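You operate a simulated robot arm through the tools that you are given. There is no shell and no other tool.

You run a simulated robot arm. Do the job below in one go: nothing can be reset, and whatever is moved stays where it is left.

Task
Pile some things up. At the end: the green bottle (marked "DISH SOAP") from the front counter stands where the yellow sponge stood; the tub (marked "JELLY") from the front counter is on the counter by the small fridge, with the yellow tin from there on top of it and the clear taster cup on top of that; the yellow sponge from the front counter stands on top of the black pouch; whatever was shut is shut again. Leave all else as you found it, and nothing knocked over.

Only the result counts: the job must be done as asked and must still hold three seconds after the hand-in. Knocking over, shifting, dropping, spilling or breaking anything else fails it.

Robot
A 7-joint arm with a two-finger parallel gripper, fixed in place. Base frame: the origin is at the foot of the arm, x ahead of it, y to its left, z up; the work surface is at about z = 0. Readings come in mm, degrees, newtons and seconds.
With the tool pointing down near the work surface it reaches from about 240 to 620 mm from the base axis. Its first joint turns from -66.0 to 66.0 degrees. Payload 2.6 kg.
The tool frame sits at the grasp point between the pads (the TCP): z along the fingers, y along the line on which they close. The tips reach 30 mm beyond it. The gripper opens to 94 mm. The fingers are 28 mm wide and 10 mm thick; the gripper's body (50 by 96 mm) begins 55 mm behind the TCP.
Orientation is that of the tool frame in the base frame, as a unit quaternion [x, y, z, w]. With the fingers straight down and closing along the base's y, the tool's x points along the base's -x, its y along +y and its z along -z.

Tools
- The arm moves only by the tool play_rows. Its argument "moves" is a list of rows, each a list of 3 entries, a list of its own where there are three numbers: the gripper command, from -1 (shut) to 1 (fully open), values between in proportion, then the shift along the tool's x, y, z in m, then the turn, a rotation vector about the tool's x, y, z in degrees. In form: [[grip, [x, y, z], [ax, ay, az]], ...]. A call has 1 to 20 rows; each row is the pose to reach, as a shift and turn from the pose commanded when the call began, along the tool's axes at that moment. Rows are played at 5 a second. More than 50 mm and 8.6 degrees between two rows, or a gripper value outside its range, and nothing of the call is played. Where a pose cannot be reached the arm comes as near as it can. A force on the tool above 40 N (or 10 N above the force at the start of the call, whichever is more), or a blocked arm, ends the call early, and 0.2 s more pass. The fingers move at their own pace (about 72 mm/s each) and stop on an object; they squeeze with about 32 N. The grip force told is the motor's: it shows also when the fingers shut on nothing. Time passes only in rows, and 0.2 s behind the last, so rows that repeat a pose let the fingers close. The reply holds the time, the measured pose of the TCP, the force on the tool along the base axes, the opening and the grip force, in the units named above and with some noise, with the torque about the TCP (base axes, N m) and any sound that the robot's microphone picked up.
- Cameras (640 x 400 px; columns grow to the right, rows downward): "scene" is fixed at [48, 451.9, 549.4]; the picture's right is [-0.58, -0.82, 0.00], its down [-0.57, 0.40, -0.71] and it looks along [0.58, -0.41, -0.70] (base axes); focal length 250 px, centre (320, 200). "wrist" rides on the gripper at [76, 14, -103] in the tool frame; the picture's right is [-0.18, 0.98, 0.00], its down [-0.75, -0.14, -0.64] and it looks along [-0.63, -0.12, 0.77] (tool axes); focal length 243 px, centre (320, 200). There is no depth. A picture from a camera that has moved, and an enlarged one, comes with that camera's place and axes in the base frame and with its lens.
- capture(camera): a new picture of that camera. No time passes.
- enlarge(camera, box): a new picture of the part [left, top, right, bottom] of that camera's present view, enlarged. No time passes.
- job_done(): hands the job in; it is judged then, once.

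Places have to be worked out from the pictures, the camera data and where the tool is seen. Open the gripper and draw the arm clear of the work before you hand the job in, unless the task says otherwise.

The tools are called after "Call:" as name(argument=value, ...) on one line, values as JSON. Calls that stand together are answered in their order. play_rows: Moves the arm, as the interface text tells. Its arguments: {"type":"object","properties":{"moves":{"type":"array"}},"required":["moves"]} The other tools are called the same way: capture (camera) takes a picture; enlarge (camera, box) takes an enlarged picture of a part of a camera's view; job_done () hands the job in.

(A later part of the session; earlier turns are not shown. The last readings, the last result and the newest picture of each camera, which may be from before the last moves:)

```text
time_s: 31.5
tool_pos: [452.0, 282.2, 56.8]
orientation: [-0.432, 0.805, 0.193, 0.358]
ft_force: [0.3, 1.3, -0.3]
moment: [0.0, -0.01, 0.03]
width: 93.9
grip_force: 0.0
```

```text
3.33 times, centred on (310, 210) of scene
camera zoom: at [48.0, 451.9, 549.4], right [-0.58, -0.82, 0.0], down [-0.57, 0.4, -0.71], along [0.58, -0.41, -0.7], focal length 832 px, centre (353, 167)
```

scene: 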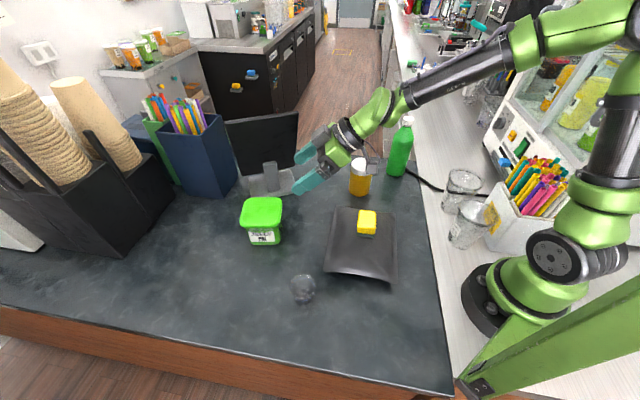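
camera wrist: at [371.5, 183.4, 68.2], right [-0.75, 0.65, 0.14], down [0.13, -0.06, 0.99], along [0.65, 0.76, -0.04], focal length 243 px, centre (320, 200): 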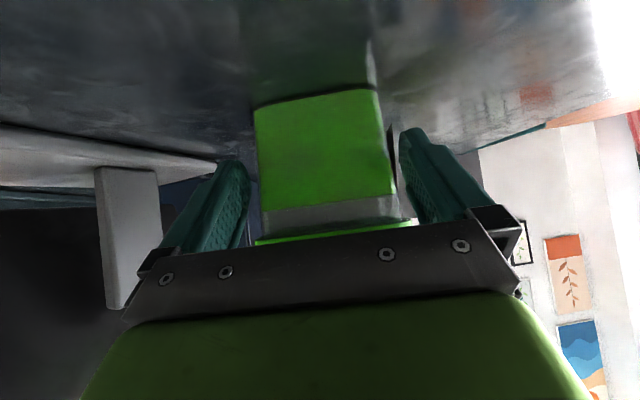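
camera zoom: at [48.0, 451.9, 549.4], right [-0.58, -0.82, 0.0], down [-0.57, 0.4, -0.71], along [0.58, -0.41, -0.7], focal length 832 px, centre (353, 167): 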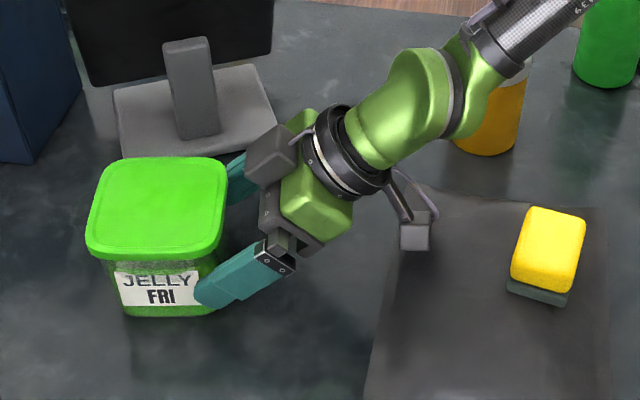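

The fingers straddle the body evenly under the lid rim. I'll go the last 34 mm along the axis to m≈510, z≈34.5.

Call:
play_rows(moves=[[1, [0, 0.0003, 0.012], [0, 0, 0]], [1, [0, 0.0006, 0.024], [0, 0, 0]], [1, [0, 0.0006, 0.0336], [0, 0, 0]], [1, [0, 0.0006, 0.0336], [0, 0, 0]]])

Call:
capture(camera="wrist")

Call:
enlarge(camera="scene", box=[220, 150, 400, 270])

```text
time_s: 32.5
tool_pos: [464.3, 303.0, 35.5]
orientation: [-0.432, 0.805, 0.192, 0.36]
ft_force: [1.1, -0.4, 1.0]
moment: [-0.21, 0.16, 0.01]
width: 93.9
grip_force: 0.0
```

```text
taken
camera wrist: at [384.6, 204.6, 46.3], right [-0.75, 0.65, 0.14], down [0.13, -0.06, 0.99], along [0.65, 0.76, -0.04], focal length 243 px, centre (320, 200)
```

wrist: 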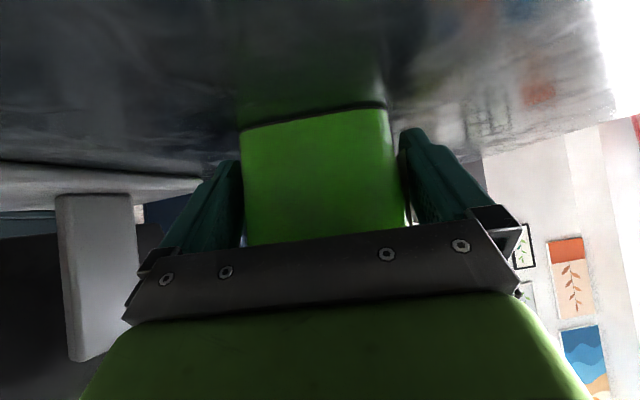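

```text
3.33 times, centred on (310, 210) of scene
camera zoom: at [48.0, 451.9, 549.5], right [-0.58, -0.82, 0.0], down [-0.57, 0.4, -0.71], along [0.58, -0.41, -0.7], focal length 832 px, centre (353, 167)
```

zoom: 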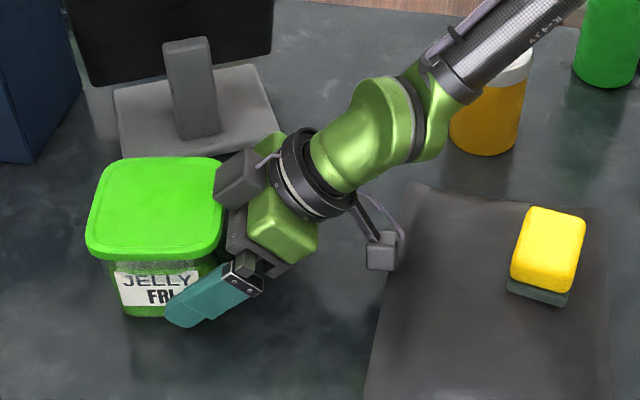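

I'm in position with negligible force and the tub hasn't moved. I'll close the fingers on the body.

Call:
play_rows(moves=[[0.8, [0, 0, 0], [0, 0, 0]], [0.6, [0, 0, 0], [0, 0, 0]], [-1, [0, 0, 0], [0, 0, 0]], [-1, [0, 0, 0], [0, 0, 0]], [-1, [0, 0, 0], [0, 0, 0]]])

Call:
enlarge(camera="scene", box=[220, 150, 400, 270])

```text
time_s: 33.7
tool_pos: [465.7, 303.1, 36.7]
orientation: [-0.431, 0.805, 0.191, 0.359]
ft_force: [1.6, 0.8, 0.6]
moment: [-0.07, -0.05, 0.02]
width: 91.6
grip_force: 32.2
```

```text
3.33 times, centred on (310, 210) of scene
camera zoom: at [48.0, 451.9, 549.5], right [-0.58, -0.82, 0.0], down [-0.57, 0.4, -0.71], along [0.58, -0.41, -0.7], focal length 832 px, centre (353, 167)
```

zoom: 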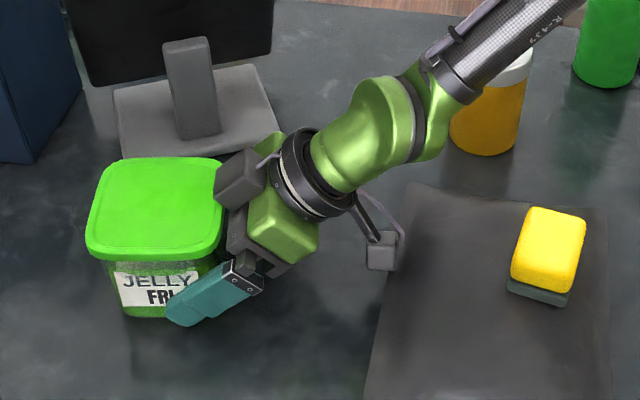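

The fingers stopped at 91.6 mm, wider than the body looks. I'll check in the wrist view what they are actually touching.

Call:
capture(camera="wrist")

Call:
enlarge(camera="wrist", box=[180, 90, 480, 270])

Call:
enlarge(camera="scene", box=[230, 180, 310, 250])

```text
taken
camera wrist: at [384.5, 204.4, 46.4], right [-0.75, 0.65, 0.14], down [0.13, -0.06, 0.99], along [0.65, 0.76, -0.04], focal length 243 px, centre (320, 200)
```

wrist: 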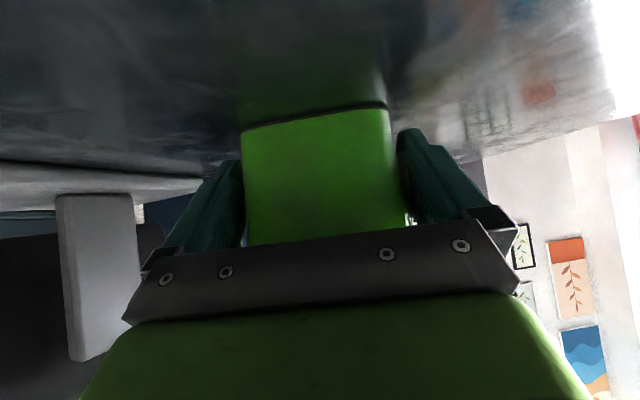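

```text
2.13 times, centred on (330, 180) of wrist
camera zoom: at [384.5, 204.4, 46.4], right [-0.75, 0.65, 0.14], down [0.13, -0.06, 0.99], along [0.65, 0.76, -0.04], focal length 518 px, centre (299, 243)
```

zoom: 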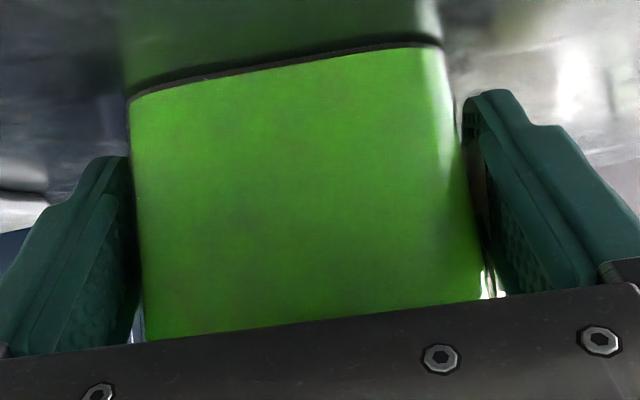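

```text
5.71 times, centred on (270, 215) of scene
camera zoom: at [48.0, 451.9, 549.5], right [-0.58, -0.82, 0.0], down [-0.57, 0.4, -0.71], along [0.58, -0.41, -0.7], focal length 1426 px, centre (606, 114)
```

zoom: 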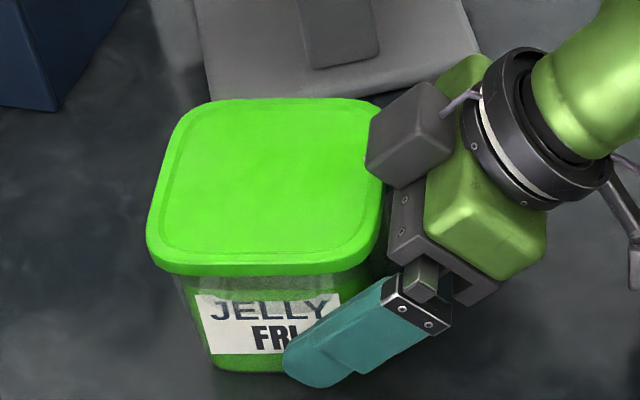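

The view shows the pads flush against the tub's tapering sides, so the body really is about 91 mm wide near the top, and the fingers are under the lid. I'll do a small test lift of 8 mm to see whether the hold is stable.

Call:
play_rows(moves=[[-1, [-0.0015, 0, -0.0013], [0, 0, 0]], [-1, [-0.003, 0, -0.0027], [0, 0, 0]], [-1, [-0.0045, 0, -0.004], [0, 0, 0]], [-1, [-0.006, 0, -0.0053], [0, 0, 0]], [-1, [-0.006, 0, -0.0053], [0, 0, 0]]])

Call:
enlarge(camera="scene", box=[230, 180, 310, 250])

Call:
enlarge(camera="wrist", box=[180, 90, 480, 270])

```text
time_s: 34.9
tool_pos: [465.3, 302.1, 42.1]
orientation: [-0.431, 0.805, 0.192, 0.36]
ft_force: [-0.5, 0.0, -4.1]
moment: [-0.1, 0.05, 0.02]
width: 91.4
grip_force: 32.1
```

```text
5.71 times, centred on (270, 215) of scene
camera zoom: at [48.0, 451.9, 549.4], right [-0.58, -0.82, 0.0], down [-0.57, 0.4, -0.71], along [0.58, -0.41, -0.7], focal length 1426 px, centre (606, 114)
```

zoom: 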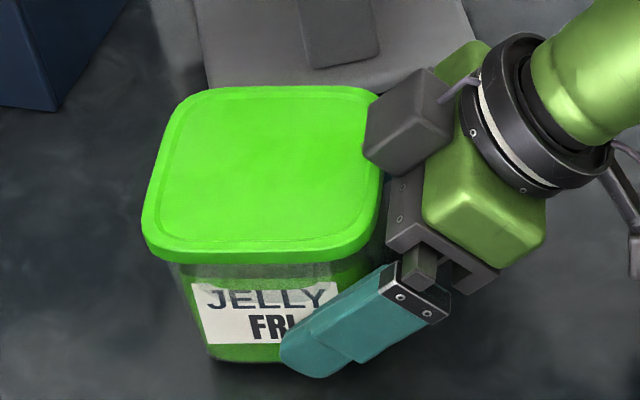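

```text
2.13 times, centred on (330, 180) of wrist
camera zoom: at [384.3, 204.4, 54.5], right [-0.75, 0.65, 0.14], down [0.13, -0.06, 0.99], along [0.65, 0.76, -0.04], focal length 518 px, centre (299, 243)
```

zoom: 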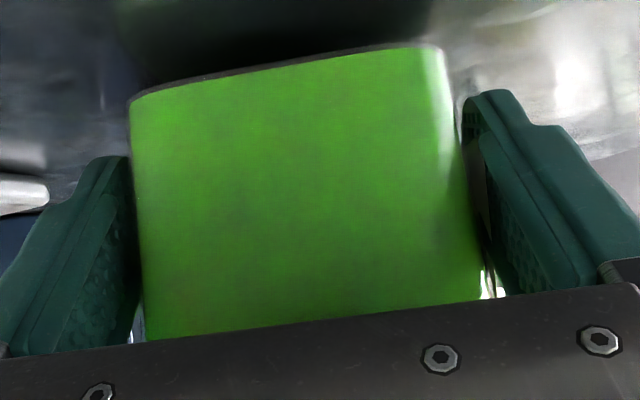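

The tub lifted level, with about 4 N of load (0.4 kg), and it hasn't shifted in the grip. I'll raise it to about z=260 so its base clears the bottle top.

Call:
play_rows(moves=[[-1, [-0.01, 0, -0.009], [0, 0, 0]], [-1, [-0.0261, 0, -0.0234], [0, 0, 0]], [-1, [-0.0447, 0, -0.0401], [0, 0, 0]], [-1, [-0.0633, 0, -0.0567], [0, 0, 0]], [-1, [-0.082, 0, -0.0734], [0, 0, 0]], [-1, [-0.1006, 0, -0.0901], [0, 0, 0]], [-1, [-0.1192, 0, -0.1068], [0, 0, 0]], [-1, [-0.1379, 0, -0.1235], [0, 0, 0]], [-1, [-0.153, 0, -0.137], [0, 0, 0]], [-1, [-0.1625, 0, -0.1455], [0, 0, 0]], [-1, [-0.1625, 0, -0.1455], [0, 0, 0]]])

Call:
capture(camera="scene")

Call:
capture(camera="wrist")

```text
time_s: 37.3
tool_pos: [465.8, 303.0, 261.8]
orientation: [-0.431, 0.805, 0.192, 0.359]
ft_force: [-0.1, 0.1, -4.5]
moment: [-0.08, 0.04, 0.06]
width: 91.7
grip_force: 32.1
```

```text
taken
```

scene: 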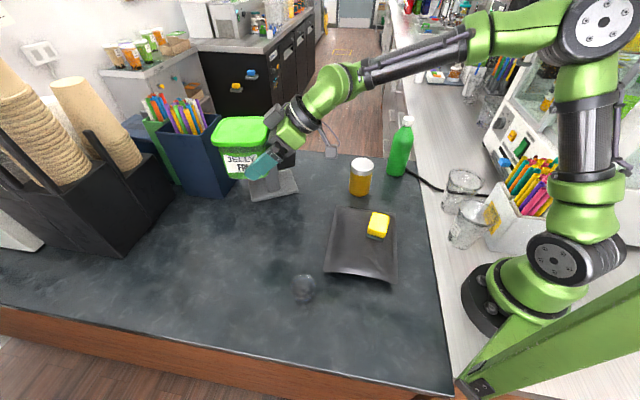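

```text
taken
camera wrist: at [385.0, 204.4, 272.5], right [-0.75, 0.65, 0.14], down [0.13, -0.06, 0.99], along [0.65, 0.76, -0.04], focal length 243 px, centre (320, 200)
```

wrist: 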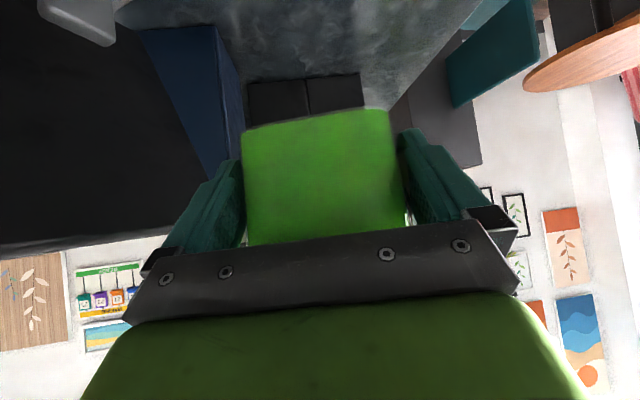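

The tub is up and stable, but the sponge on the pouch seems to have shifted, probably nudged by the camera bracket earlier. I'll look closely.

Call:
enlarge(camera="scene", box=[310, 190, 420, 300])

Call:
enlarge(camera="scene", box=[220, 180, 420, 300])

```text
3.64 times, centred on (365, 245) of scene
camera zoom: at [48.0, 451.9, 549.4], right [-0.58, -0.82, 0.0], down [-0.57, 0.4, -0.71], along [0.58, -0.41, -0.7], focal length 908 px, centre (156, 36)
```

zoom: 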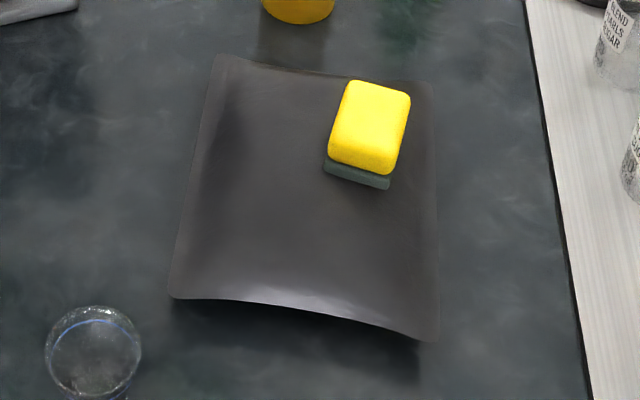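

```text
3.20 times, centred on (320, 240) of scene
camera zoom: at [48.0, 451.9, 549.4], right [-0.58, -0.82, 0.0], down [-0.57, 0.4, -0.71], along [0.58, -0.41, -0.7], focal length 799 px, centre (320, 72)
```

zoom: 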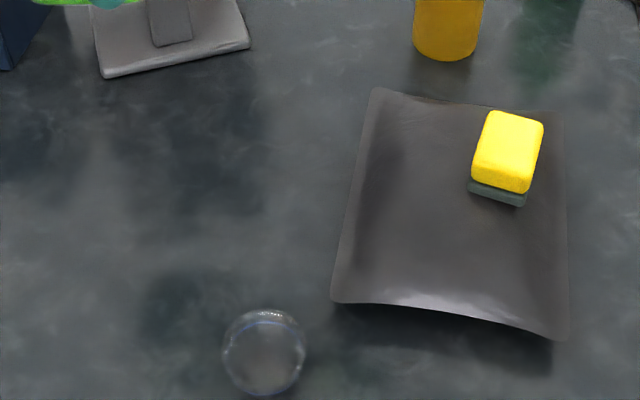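

The pouch hasn't moved and the sponge still stands flat on it, but about 27 mm off-centre. I'll come back to that after the tub. Now I'll swing the tub around toward the pale counter at height, slowly.

Call:
play_rows(moves=[[-1, [0.0084, -0.0151, -0.0093], [3.09, 0, 2.77]], [-1, [0.0171, -0.0296, -0.019], [6.18, 0.01, 5.54]], [-1, [0.0261, -0.0436, -0.0291], [9.27, 0.01, 8.3]], [-1, [0.0354, -0.0569, -0.0394], [12.36, 0.02, 11.07]], [-1, [0.0448, -0.0696, -0.0499], [15.45, 0.02, 13.84]], [-1, [0.0546, -0.0816, -0.0608], [18.54, 0.02, 16.61]], [-1, [0.0645, -0.093, -0.0719], [21.63, 0.03, 19.38]], [-1, [0.0745, -0.1037, -0.083], [24.72, 0.03, 22.14]], [-1, [0.0848, -0.1137, -0.0945], [27.81, 0.04, 24.91]], [-1, [0.0952, -0.1231, -0.1061], [30.9, 0.04, 27.68]], [-1, [0.1057, -0.1317, -0.1178], [33.99, 0.04, 30.45]], [-1, [0.1163, -0.1398, -0.1296], [37.08, 0.05, 33.22]], [-1, [0.127, -0.1471, -0.1415], [40.17, 0.05, 35.98]], [-1, [0.1377, -0.1539, -0.1535], [43.26, 0.06, 38.75]], [-1, [0.1486, -0.1598, -0.1656], [46.35, 0.06, 41.52]], [-1, [0.1595, -0.1652, -0.1778], [49.44, 0.06, 44.29]], [-1, [0.1703, -0.1699, -0.1898], [52.53, 0.07, 47.06]], [-1, [0.1812, -0.174, -0.202], [55.62, 0.07, 49.82]], [-1, [0.1812, -0.174, -0.202], [55.62, 0.07, 49.82]]])

Call:
capture(camera="scene")

Call:
capture(camera="wrist")

```text
time_s: 41.3
tool_pos: [460.5, -20.4, 261.6]
orientation: [0.146, 0.902, -0.066, 0.402]
ft_force: [0.8, -0.7, -3.6]
moment: [0.03, 0.11, 0.0]
width: 91.8
grip_force: 33.0
```

```text
taken
```

scene: 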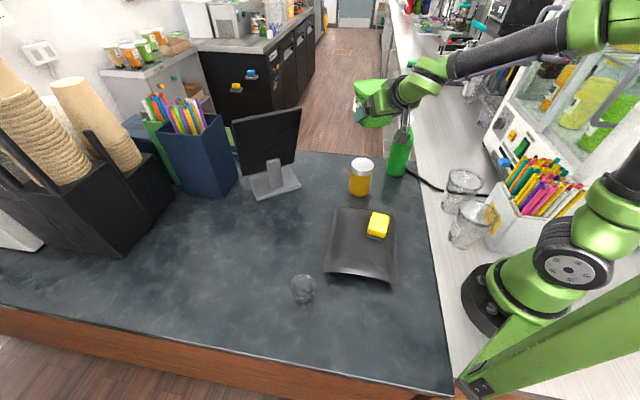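

```text
taken
camera wrist: at [344.9, 33.1, 272.7], right [0.43, 0.89, 0.14], down [-0.02, -0.14, 0.99], along [0.9, -0.43, -0.04], focal length 243 px, centre (320, 200)
```

wrist: 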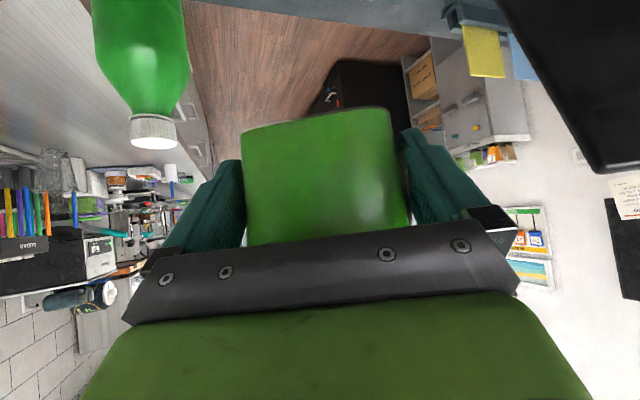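

The tub is held well at the mid-way point. The monitor in the scene view looks slightly different from before, so I'll zoom in and compare it.

Call:
enlarge(camera="scene", box=[200, 80, 360, 210])

Call:
enlarge(camera="scene", box=[0, 0, 330, 200])

Call:
enlarge(camera="scene", box=[200, 130, 440, 310])

```text
3.08 times, centred on (280, 145) of scene
camera zoom: at [48.0, 451.9, 549.4], right [-0.58, -0.82, 0.0], down [-0.57, 0.4, -0.71], along [0.58, -0.41, -0.7], focal length 768 px, centre (443, 369)
```

zoom: 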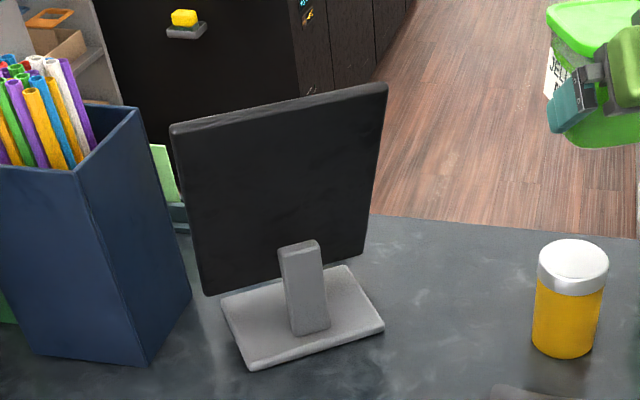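

```text
1.94 times, centred on (165, 100) of scene
camera zoom: at [48.0, 451.9, 549.4], right [-0.58, -0.82, 0.0], down [-0.57, 0.4, -0.71], along [0.58, -0.41, -0.7], focal length 484 px, centre (621, 394)
```

zoom: 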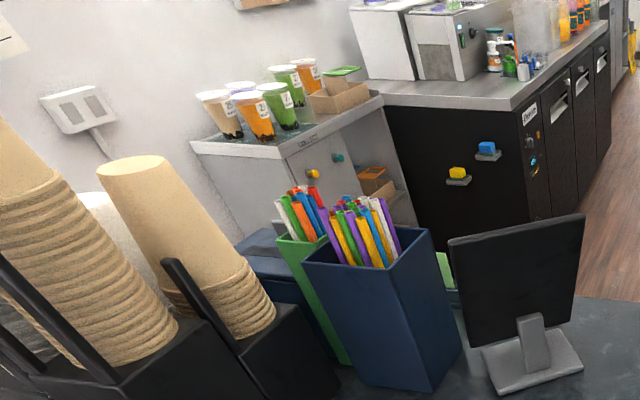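

```text
2.22 times, centred on (320, 220) of scene
camera zoom: at [48.0, 451.9, 549.4], right [-0.58, -0.82, 0.0], down [-0.57, 0.4, -0.71], along [0.58, -0.41, -0.7], focal length 555 px, centre (320, 156)
```

zoom: 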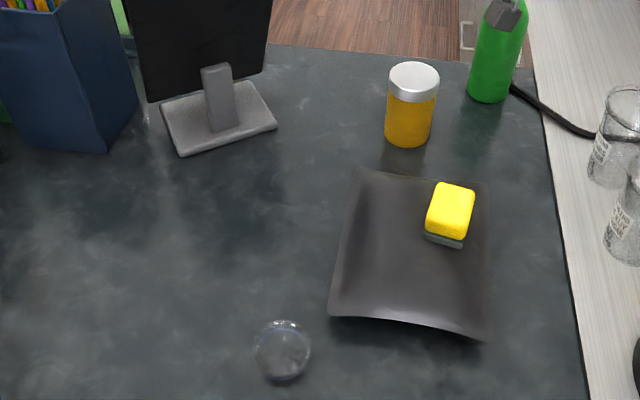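

The monitor was nudged during the move: turned about 18° and shifted by about 2 cm. I'll restore it after the tub is down. Now I'll continue carrying the tub over the bottle, raising a little, to the spot near (355, −308) on the pale counter.

Call:
play_rows(moves=[[-1, [-0.0052, -0.0152, -0.0002], [3.08, 0.01, 2.78]], [-1, [-0.0102, -0.0308, -0.0006], [6.17, 0.01, 5.55]], [-1, [-0.0149, -0.0465, -0.0013], [9.26, 0.02, 8.33]], [-1, [-0.0192, -0.0621, -0.0025], [12.34, 0.03, 11.1]], [-1, [-0.0232, -0.0778, -0.004], [15.43, 0.04, 13.88]], [-1, [-0.0268, -0.0937, -0.006], [18.51, 0.04, 16.66]], [-1, [-0.027, -0.1095, -0.0056], [21.6, 0.05, 19.43]], [-1, [-0.0269, -0.1252, -0.0057], [24.68, 0.06, 22.21]], [-1, [-0.0264, -0.141, -0.0062], [27.77, 0.06, 24.98]], [-1, [-0.0255, -0.1566, -0.0071], [30.85, 0.07, 27.76]], [-1, [-0.0244, -0.1723, -0.0083], [33.94, 0.08, 30.54]], [-1, [-0.0228, -0.1878, -0.0101], [37.02, 0.08, 33.31]], [-1, [-0.021, -0.2032, -0.0121], [40.1, 0.09, 36.09]], [-1, [-0.0186, -0.2185, -0.0147], [43.19, 0.1, 38.86]], [-1, [-0.0161, -0.2338, -0.0176], [46.28, 0.1, 41.64]], [-1, [-0.0131, -0.2488, -0.0207], [49.36, 0.11, 44.42]], [-1, [-0.0097, -0.2636, -0.0244], [52.44, 0.12, 47.19]], [-1, [-0.0061, -0.2782, -0.0284], [55.53, 0.13, 49.97]], [-1, [-0.0061, -0.2782, -0.0284], [55.53, 0.13, 49.97]]])

Call:
capture(camera="scene")

Call:
capture(camera="wrist")

```text
time_s: 45.3
tool_pos: [355.9, -277.8, 284.5]
orientation: [0.663, 0.629, -0.295, 0.28]
ft_force: [0.9, -0.4, -3.6]
moment: [0.12, -0.04, -0.03]
width: 91.8
grip_force: 32.5
```

```text
taken
```

scene: 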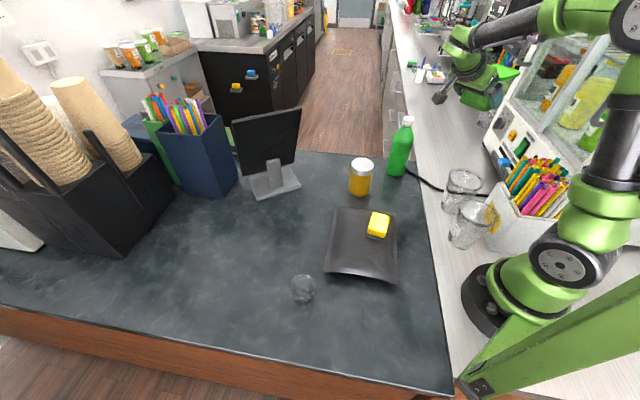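

```text
taken
camera wrist: at [378.8, -152.8, 296.8], right [0.97, -0.18, 0.14], down [-0.14, -0.02, 0.99], along [-0.17, -0.98, -0.04], focal length 243 px, centre (320, 200)
```

wrist: 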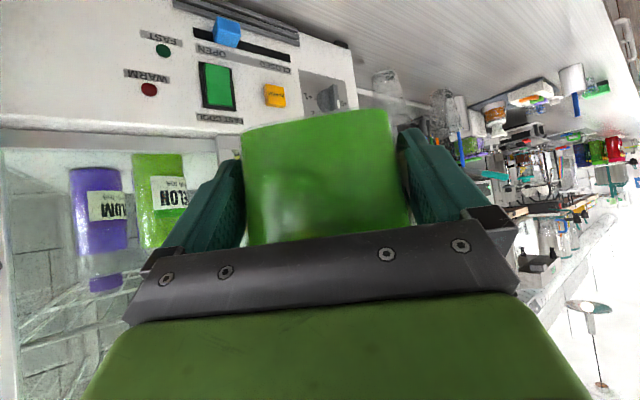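

The pose was reached with the tub steady. I'll zoom the scene view on the pale counter to check clearances before lowering.

Call:
enlarge(camera="scene", box=[380, 20, 560, 250])

Call:
enlarge(camera="scene", box=[400, 30, 520, 110])

```text
1.74 times, centred on (470, 135) of scene
camera zoom: at [48.0, 451.9, 549.5], right [-0.58, -0.82, 0.0], down [-0.57, 0.4, -0.71], along [0.58, -0.41, -0.7], focal length 434 px, centre (59, 313)
```

zoom: 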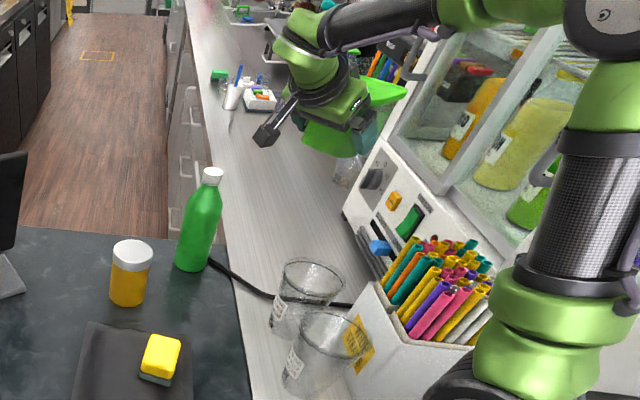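

```text
5.00 times, centred on (460, 70) of scene
camera zoom: at [48.0, 451.9, 549.5], right [-0.58, -0.82, 0.0], down [-0.57, 0.4, -0.71], along [0.58, -0.41, -0.7], focal length 1248 px, centre (-380, 850)
```

zoom: 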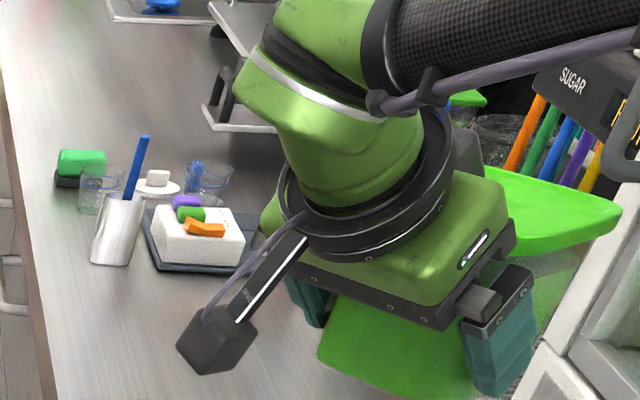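

The landing spot is clear: the cable, cup and bottle are each more than 20 mm from the hand's path. I'll lower straight down 200 mm first.

Call:
play_rows(moves=[[-1, [0.0112, 0, 0.0101], [0, 0, 0]], [-1, [0.0297, 0, 0.0268], [0, 0, 0]], [-1, [0.0483, 0, 0.0436], [0, 0, 0]], [-1, [0.0669, 0, 0.0603], [0, 0, 0]], [-1, [0.0855, 0, 0.0771], [0, 0, 0]], [-1, [0.1041, 0, 0.0939], [0, 0, 0]], [-1, [0.1227, 0, 0.1106], [0, 0, 0]], [-1, [0.1375, 0, 0.124], [0, 0, 0]], [-1, [0.1487, 0, 0.1341], [0, 0, 0]], [-1, [0.1487, 0, 0.1341], [0, 0, 0]]])

Call:
enlarge(camera="scene", box=[380, 80, 520, 250])

Call:
capture(camera="wrist")

```text
time_s: 47.5
tool_pos: [356.7, -277.3, 85.5]
orientation: [0.663, 0.628, -0.296, 0.28]
ft_force: [-0.4, -0.2, -5.0]
moment: [0.13, 0.0, 0.01]
width: 91.7
grip_force: 31.9
```

```text
2.35 times, centred on (450, 165) of scene
camera zoom: at [48.0, 451.9, 549.5], right [-0.58, -0.82, 0.0], down [-0.57, 0.4, -0.71], along [0.58, -0.41, -0.7], focal length 587 px, centre (14, 282)
```

zoom: 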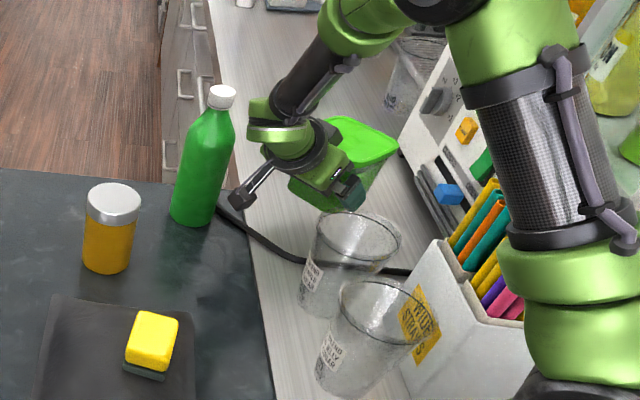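

```text
taken
camera wrist: at [379.0, -152.4, 96.8], right [0.97, -0.17, 0.14], down [-0.14, -0.02, 0.99], along [-0.17, -0.98, -0.04], focal length 243 px, centre (320, 200)
```

wrist: 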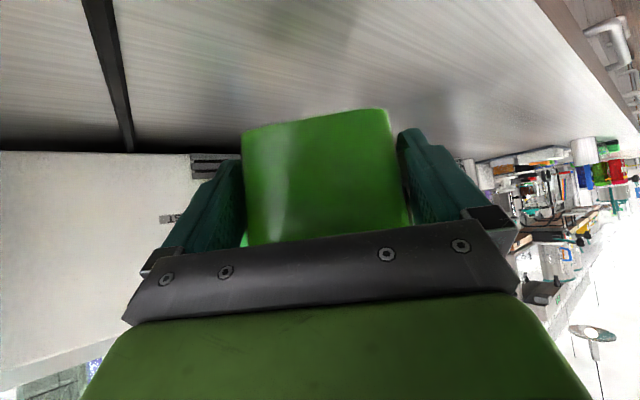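

The path is clear and the cable runs well to the side of the tub. I'll lower another 36 mm, then creep down.

Call:
play_rows(moves=[[-1, [0.0082, 0, 0.0074], [0, 0, 0]], [-1, [0.0164, 0, 0.0147], [0, 0, 0]], [-1, [0.0238, 0, 0.0215], [0, 0, 0]], [-1, [0.0283, 0, 0.0255], [0, 0, 0]], [-1, [0.0283, 0, 0.0255], [0, 0, 0]]])

Call:
capture(camera="wrist")

Call:
enlarge(camera="scene", box=[380, 80, 520, 250])

```text
time_s: 48.7
tool_pos: [356.1, -277.4, 46.5]
orientation: [0.663, 0.628, -0.296, 0.28]
ft_force: [0.0, -0.1, -4.5]
moment: [0.12, -0.01, 0.03]
width: 91.8
grip_force: 32.3
```

```text
taken
camera wrist: at [378.7, -152.2, 58.5], right [0.97, -0.18, 0.14], down [-0.14, -0.02, 0.99], along [-0.17, -0.98, -0.04], focal length 243 px, centre (320, 200)
```

wrist: 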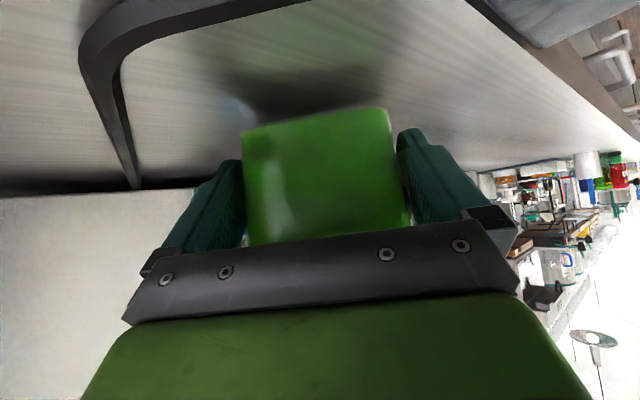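

```text
2.35 times, centred on (450, 165) of scene
camera zoom: at [48.0, 451.9, 549.5], right [-0.58, -0.82, 0.0], down [-0.57, 0.4, -0.71], along [0.58, -0.41, -0.7], focal length 587 px, centre (14, 282)
```

zoom: 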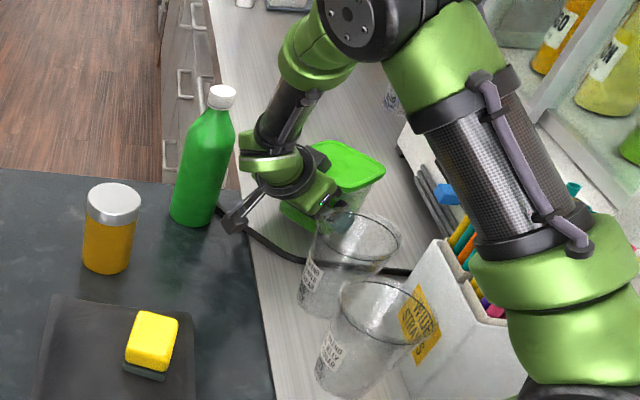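

The tub is about 10 mm above the counter. I'll creep down in 2 mm rows.

Call:
play_rows(moves=[[-1, [0.0015, 0, 0.0013], [0, 0, 0]], [-1, [0.003, 0, 0.0027], [0, 0, 0]], [-1, [0.0045, 0, 0.004], [0, 0, 0]], [-1, [0.0056, 0, 0.005], [0, 0, 0]], [-1, [0.0056, 0, 0.005], [0, 0, 0]]])

```text
time_s: 49.9
tool_pos: [355.4, -278.1, 39.6]
orientation: [0.662, 0.629, -0.295, 0.281]
ft_force: [-0.1, -0.3, -4.0]
moment: [0.11, -0.03, -0.01]
width: 91.8
grip_force: 31.6
```

No contact yet at TCP z=39.6. I'll continue in 1 mm rows.

Call:
play_rows(moves=[[-1, [0.0007, 0, 0.0007], [0, 0, 0]], [-1, [0.0015, 0, 0.0013], [0, 0, 0]], [-1, [0.0018, 0, 0.0016], [0, 0, 0]], [-1, [0.0018, 0, 0.0016], [0, 0, 0]]])

```text
time_s: 50.9
tool_pos: [355.9, -278.8, 36.5]
orientation: [0.663, 0.629, -0.295, 0.28]
ft_force: [0.0, 0.1, -4.2]
moment: [0.12, -0.02, 0.02]
width: 91.6
grip_force: 31.9
```

Still carrying the full load at z≈36.5, so I'll go slightly further.

Call:
play_rows(moves=[[-1, [0.0007, 0, 0.0007], [0, 0, 0]], [-1, [0.0011, 0, 0.001], [0, 0, 0]], [-1, [0.0011, 0, 0.001], [0, 0, 0]]])

```text
time_s: 51.7
tool_pos: [356.7, -277.4, 36.1]
orientation: [0.663, 0.628, -0.296, 0.28]
ft_force: [0.1, 0.9, -0.7]
moment: [-0.09, 0.05, -0.07]
width: 91.7
grip_force: 31.5
```

The counter now carries the tub (load dropped to about 0). I'll open fully and check that the fingers are free.

Call:
play_rows(moves=[[1, [0, 0, 0], [0, 0, 0]], [1, [0, 0, 0], [0, 0, 0]], [1, [0, 0, 0], [0, 0, 0]]])

Call:
enlarge(camera="wrist", box=[180, 90, 480, 270])

```text
time_s: 52.5
tool_pos: [356.8, -278.3, 35.3]
orientation: [0.663, 0.628, -0.295, 0.28]
ft_force: [-0.5, 0.4, 0.3]
moment: [-0.03, 0.01, 0.02]
width: 93.8
grip_force: 0.0
```

```text
2.13 times, centred on (330, 180) of wrist
camera zoom: at [378.5, -152.3, 47.2], right [0.97, -0.18, 0.14], down [-0.14, -0.02, 0.99], along [-0.17, -0.98, -0.04], focal length 518 px, centre (299, 243)
```

zoom: 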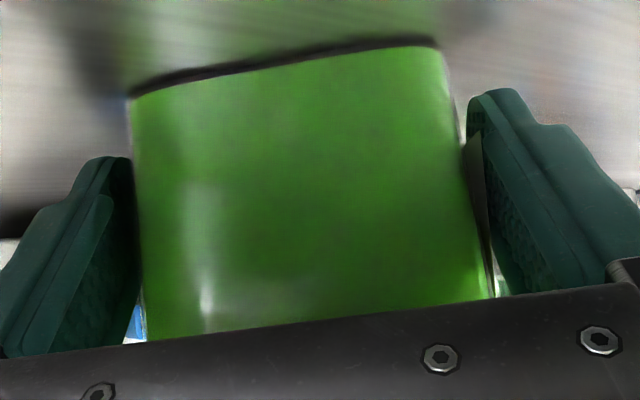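

The fingers are free of the tub. I'll draw straight back horizontally 60 mm, slowly, keeping under the lid rim.

Call:
play_rows(moves=[[1, [0.0033, 0, -0.0037], [0, 0, 0]], [1, [0.0067, 0, -0.0074], [0, 0, 0]], [1, [0.0134, 0, -0.0149], [0, 0, 0]], [1, [0.0201, 0, -0.0223], [0, 0, 0]], [1, [0.0268, 0, -0.0297], [0, 0, 0]], [1, [0.0335, 0, -0.0372], [0, 0, 0]], [1, [0.0402, 0, -0.0446], [0, 0, 0]], [1, [0.0402, 0, -0.0446], [0, 0, 0]]])

Call:
capture(camera="wrist")

Call:
enlarge(camera="scene", box=[380, 80, 520, 250])

```text
time_s: 54.3
tool_pos: [359.4, -217.3, 34.5]
orientation: [0.663, 0.629, -0.295, 0.28]
ft_force: [0.9, 0.3, 0.3]
moment: [0.01, 0.01, -0.01]
width: 93.9
grip_force: 0.1
```

```text
taken
camera wrist: at [381.7, -92.0, 47.1], right [0.97, -0.18, 0.14], down [-0.14, -0.02, 0.99], along [-0.17, -0.98, -0.04], focal length 243 px, centre (320, 200)
```

wrist: 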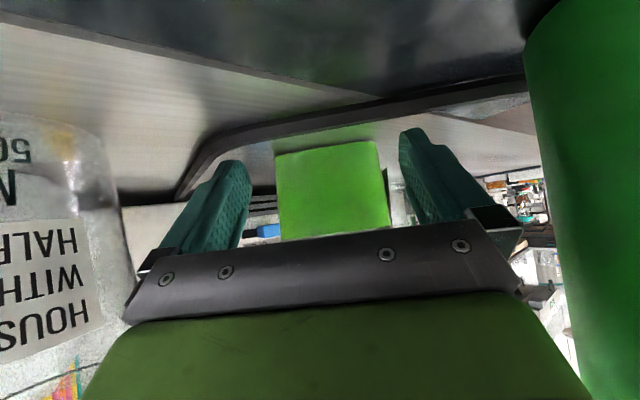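

```text
2.35 times, centred on (450, 165) of scene
camera zoom: at [48.0, 451.9, 549.4], right [-0.58, -0.82, 0.0], down [-0.57, 0.4, -0.71], along [0.58, -0.41, -0.7], focal length 587 px, centre (14, 282)
```

zoom: 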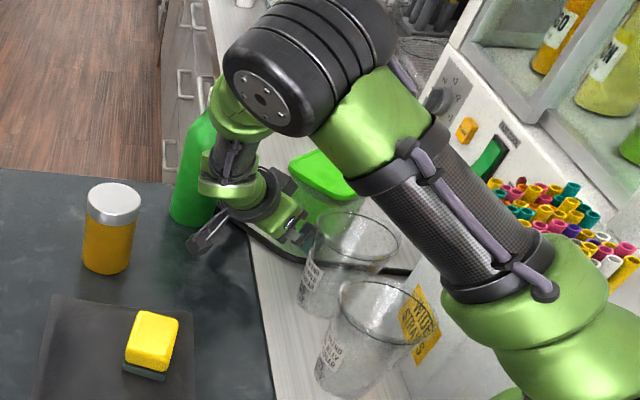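

The tub stands on the pale counter, clear of the fingers. I'll rise straight up with a slight back-off, away from the cup and bottle.

Call:
play_rows(moves=[[1, [-0.0095, 0, -0.0193], [0, 0, 0]], [1, [-0.0271, 0, -0.0446], [0, 0, 0]], [1, [-0.0569, 0, -0.0715], [0, 0, 0]], [1, [-0.0866, 0, -0.0983], [0, 0, 0]], [1, [-0.1163, 0, -0.1251], [0, 0, 0]], [1, [-0.1461, 0, -0.1519], [0, 0, 0]], [1, [-0.1758, 0, -0.1787], [0, 0, 0]], [1, [-0.1758, 0, -0.1787], [0, 0, 0]]])

Call:
capture(camera="scene")

```text
time_s: 56.1
tool_pos: [361.1, -203.0, 286.3]
orientation: [0.662, 0.629, -0.296, 0.281]
ft_force: [-0.1, -1.0, 0.4]
moment: [0.01, -0.03, 0.02]
width: 94.0
grip_force: 0.1
```

```text
taken
```

scene: 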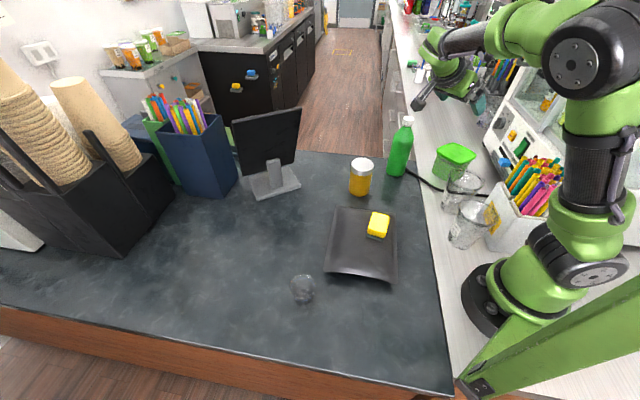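

The tub stands properly by the fridge, and everything else on that counter is untouched. I'll bring the tool back to vertical.

Call:
play_rows(moves=[[1, [0, 0, 0], [0, 8, 0]], [1, [0, 0, 0], [0, 16, 0]], [1, [0, 0, 0], [0, 24, 0]], [1, [0, 0, 0], [0, 32, 0]], [1, [0, 0, 0], [0, 40, 0]], [1, [0, 0, 0], [0, 48, 0]], [1, [0, 0, 0], [0, 48, 0]]])

Call:
capture(camera="wrist")

Call:
enlarge(camera="wrist", box=[200, 20, 460, 220])

```text
time_s: 57.7
tool_pos: [359.8, -202.5, 285.2]
orientation: [0.725, 0.689, 0.0, -0.001]
ft_force: [0.9, 0.9, -0.6]
moment: [0.01, -0.01, 0.01]
width: 94.1
grip_force: 0.0
```

```text
taken
camera wrist: at [379.9, -128.1, 388.1], right [0.97, -0.24, 0.0], down [-0.18, -0.75, 0.64], along [-0.15, -0.62, -0.77], focal length 243 px, centre (320, 200)
```

wrist: 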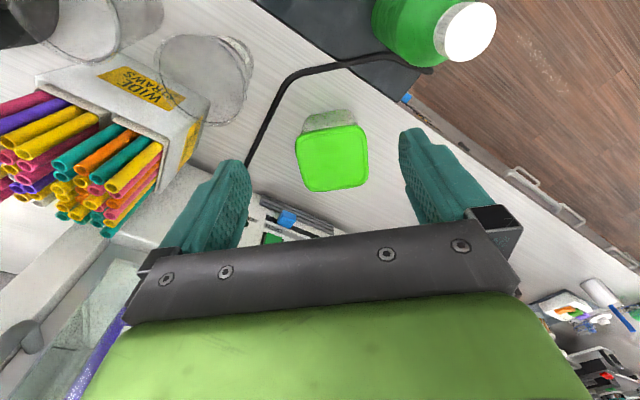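

```text
2.00 times, centred on (330, 120) of wrist
camera zoom: at [379.9, -128.1, 388.1], right [0.97, -0.24, 0.0], down [-0.18, -0.75, 0.64], along [-0.15, -0.62, -0.77], focal length 485 px, centre (300, 360)
```

zoom: 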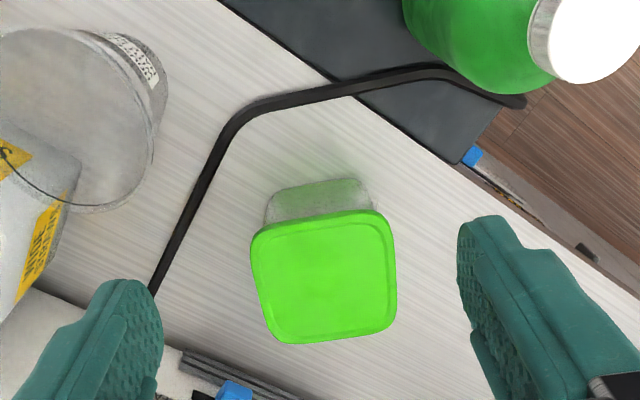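

The tub's lid centre is around (354, −304), well clear of the cable. Next is the tin: I'll swing back over the dark counter and look at it closely.

Call:
play_rows(moves=[[1, [0.0184, 0.0009, 0], [0, 0, -8]], [1, [0.0369, 0.0018, 0], [0, 0, -16]], [1, [0.0553, 0.0027, 0], [0, 0, -24]], [1, [0.0737, 0.0036, 0], [0, 0, -32]], [1, [0.0922, 0.0045, 0], [0, 0, -40]], [1, [0.1106, 0.0053, 0.005], [0, 0, -48]], [1, [0.129, 0.0062, 0.01], [0, 0, -56]], [1, [0.1475, 0.0071, 0.02], [0, 0, -64]], [1, [0.1659, 0.008, 0.03], [0, 0, -72]], [1, [0.1843, 0.0089, 0.04], [0, 0, -80]], [1, [0.2028, 0.0098, 0.045], [0, 0, -88]], [1, [0.2028, 0.0098, 0.045], [0, 0, -88]]])

Call:
capture(camera="wrist")

Call:
enlarge(camera="wrist", box=[200, 40, 460, 240])

```text
time_s: 60.3
tool_pos: [380.7, -1.4, 240.2]
orientation: [0.042, 0.999, 0.0, 0.0]
ft_force: [0.0, 0.0, 0.5]
moment: [0.0, 0.06, -0.02]
width: 94.3
grip_force: 0.1
```

```text
taken
camera wrist: at [307.6, 19.5, 342.2], right [0.27, 0.96, 0.0], down [0.74, -0.21, 0.64], along [0.62, -0.17, -0.77], focal length 243 px, centre (320, 200)
```

wrist: 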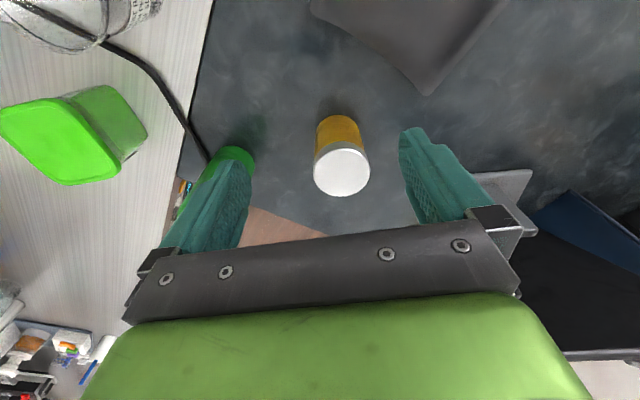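

```text
2.00 times, centred on (330, 140) of wrist
camera zoom: at [307.6, 19.5, 342.2], right [0.27, 0.96, 0.0], down [0.74, -0.21, 0.64], along [0.62, -0.17, -0.77], focal length 485 px, centre (300, 320)
```

zoom: 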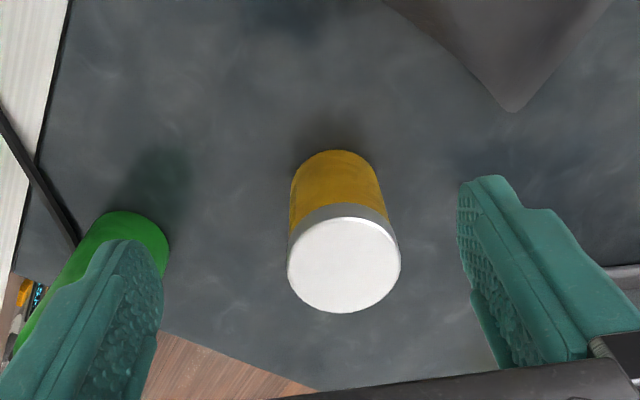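

The tin is at about (465.5, 3), 65 mm across. I'll move over it to z=150 and check the alignment.

Call:
play_rows(moves=[[1, [-0.03, 0.004, 0.02], [0, 0, 0]], [1, [-0.06, 0.008, 0.04], [0, 0, 0]], [1, [-0.0841, 0.0117, 0.06], [0, 0, 0]], [1, [-0.0841, 0.0117, 0.09], [0, 0, 0]], [1, [-0.0841, 0.0117, 0.09], [0, 0, 0]]])

Call:
capture(camera="wrist")

Call:
enlarge(camera="scene", box=[300, 100, 440, 220])

```text
time_s: 61.5
tool_pos: [466.3, 2.9, 149.9]
orientation: [0.045, 0.999, 0.0, 0.0]
ft_force: [-1.2, -0.3, 0.0]
moment: [-0.01, 0.01, -0.02]
width: 94.0
grip_force: 0.0
```

```text
taken
camera wrist: at [392.2, 23.9, 252.0], right [0.27, 0.96, 0.0], down [0.74, -0.21, 0.64], along [0.62, -0.17, -0.77], focal length 243 px, centre (320, 200)
```

wrist: 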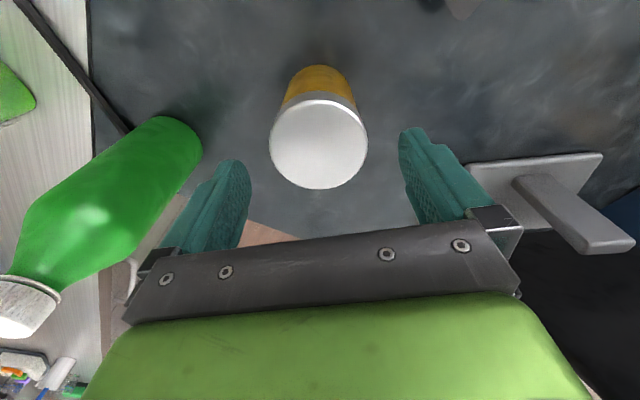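

```text
3.33 times, centred on (370, 160) of scene
camera zoom: at [48.0, 451.9, 549.4], right [-0.58, -0.82, 0.0], down [-0.57, 0.4, -0.71], along [0.58, -0.41, -0.7], focal length 832 px, centre (153, 333)
```

zoom: 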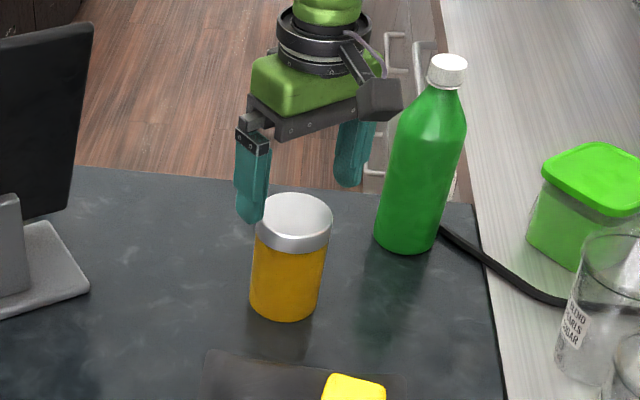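

Aligned within 2 mm. I'll go down to z=70 and close on the tin.

Call:
play_rows(moves=[[1, [0.0015, -0.0015, 0.025], [0, 0, 0]], [1, [0.0015, -0.0015, 0.05], [0, 0, 0]], [1, [0.0015, -0.0015, 0.07], [0, 0, 0]], [1, [0.0015, -0.0015, 0.08], [0, 0, 0]], [1, [0.0015, -0.0015, 0.08], [0, 0, 0]], [-1, [0.0015, -0.0015, 0.08], [0, 0, 0]], [-1, [0.0015, -0.0015, 0.08], [0, 0, 0]], [-1, [0.0015, -0.0015, 0.08], [0, 0, 0]], [-1, [0.0015, -0.0015, 0.08], [0, 0, 0]]])

Call:
enlarge(camera="scene", box=[300, 100, 440, 220])

```text
time_s: 63.5
tool_pos: [463.9, 1.7, 70.2]
orientation: [0.045, 0.999, 0.0, 0.0]
ft_force: [-0.1, 1.0, -0.3]
moment: [0.03, -0.02, 0.02]
width: 69.4
grip_force: 32.1
```

```text
3.33 times, centred on (370, 160) of scene
camera zoom: at [48.0, 451.9, 549.4], right [-0.58, -0.82, 0.0], down [-0.57, 0.4, -0.71], along [0.58, -0.41, -0.7], focal length 832 px, centre (153, 333)
```

zoom: 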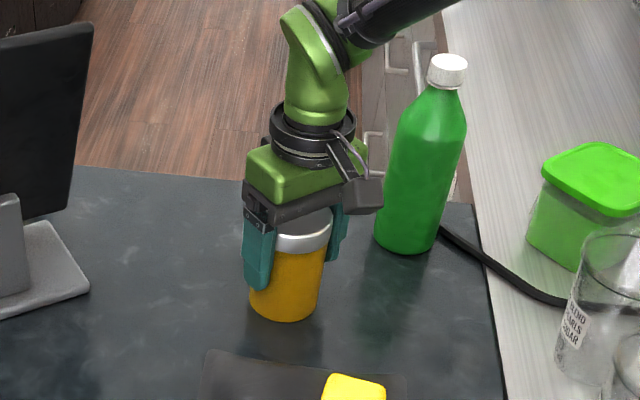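

The tin is gripped at 69 mm. I'll lift it straight up to clear the bottle, then carry it over toward the tub.

Call:
play_rows(moves=[[-1, [0, 0, -0.012], [0, 0, 0]], [-1, [0, 0, -0.045], [0, 0, 0]], [-1, [0, 0, -0.085], [0, 0, 0]], [-1, [0, 0, -0.125], [0, 0, 0]], [-1, [0, 0, -0.165], [0, 0, 0]], [-1, [0, 0, -0.2], [0, 0, 0]], [-1, [0, 0, -0.23], [0, 0, 0]], [-1, [0.0082, -0.0315, -0.23], [0, 0, 4]], [-1, [0.0164, -0.0629, -0.23], [0, 0, 8]], [-1, [0.0246, -0.0944, -0.23], [0, 0, 12]], [-1, [0.0328, -0.1259, -0.23], [0, 0, 16]], [-1, [0.041, -0.1574, -0.23], [0, 0, 20]], [-1, [0.0492, -0.1888, -0.23], [0, 0, 24]], [-1, [0.0574, -0.2203, -0.23], [0, 0, 28]], [-1, [0.0656, -0.2518, -0.23], [0, 0, 32]], [-1, [0.0738, -0.2832, -0.23], [0, 0, 36]], [-1, [0.082, -0.3147, -0.23], [0, 0, 40]], [-1, [0.082, -0.3147, -0.23], [0, 0, 40]]])

Call:
capture(camera="wrist")

Call:
capture(camera="scene")

```text
time_s: 67.3
tool_pos: [354.8, -304.1, 299.4]
orientation: [0.384, 0.923, 0.0, 0.0]
ft_force: [0.0, 0.4, -2.1]
moment: [0.05, 0.03, 0.01]
width: 69.6
grip_force: 32.4
```

```text
taken
camera wrist: at [312.0, -240.6, 402.5], right [0.83, 0.56, 0.0], down [0.43, -0.63, 0.64], along [0.36, -0.53, -0.77], focal length 243 px, centre (320, 200)
```

wrist: 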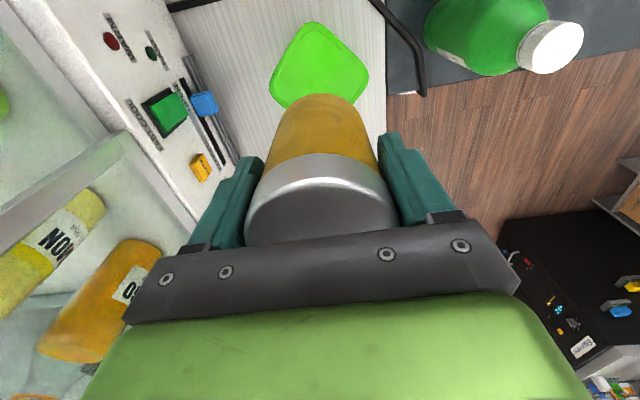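

```text
taken
```

scene: 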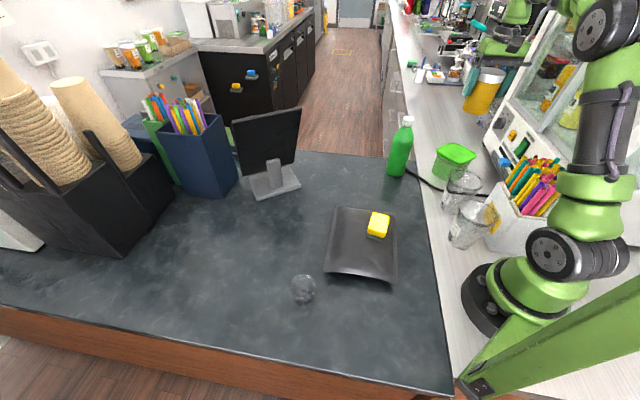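

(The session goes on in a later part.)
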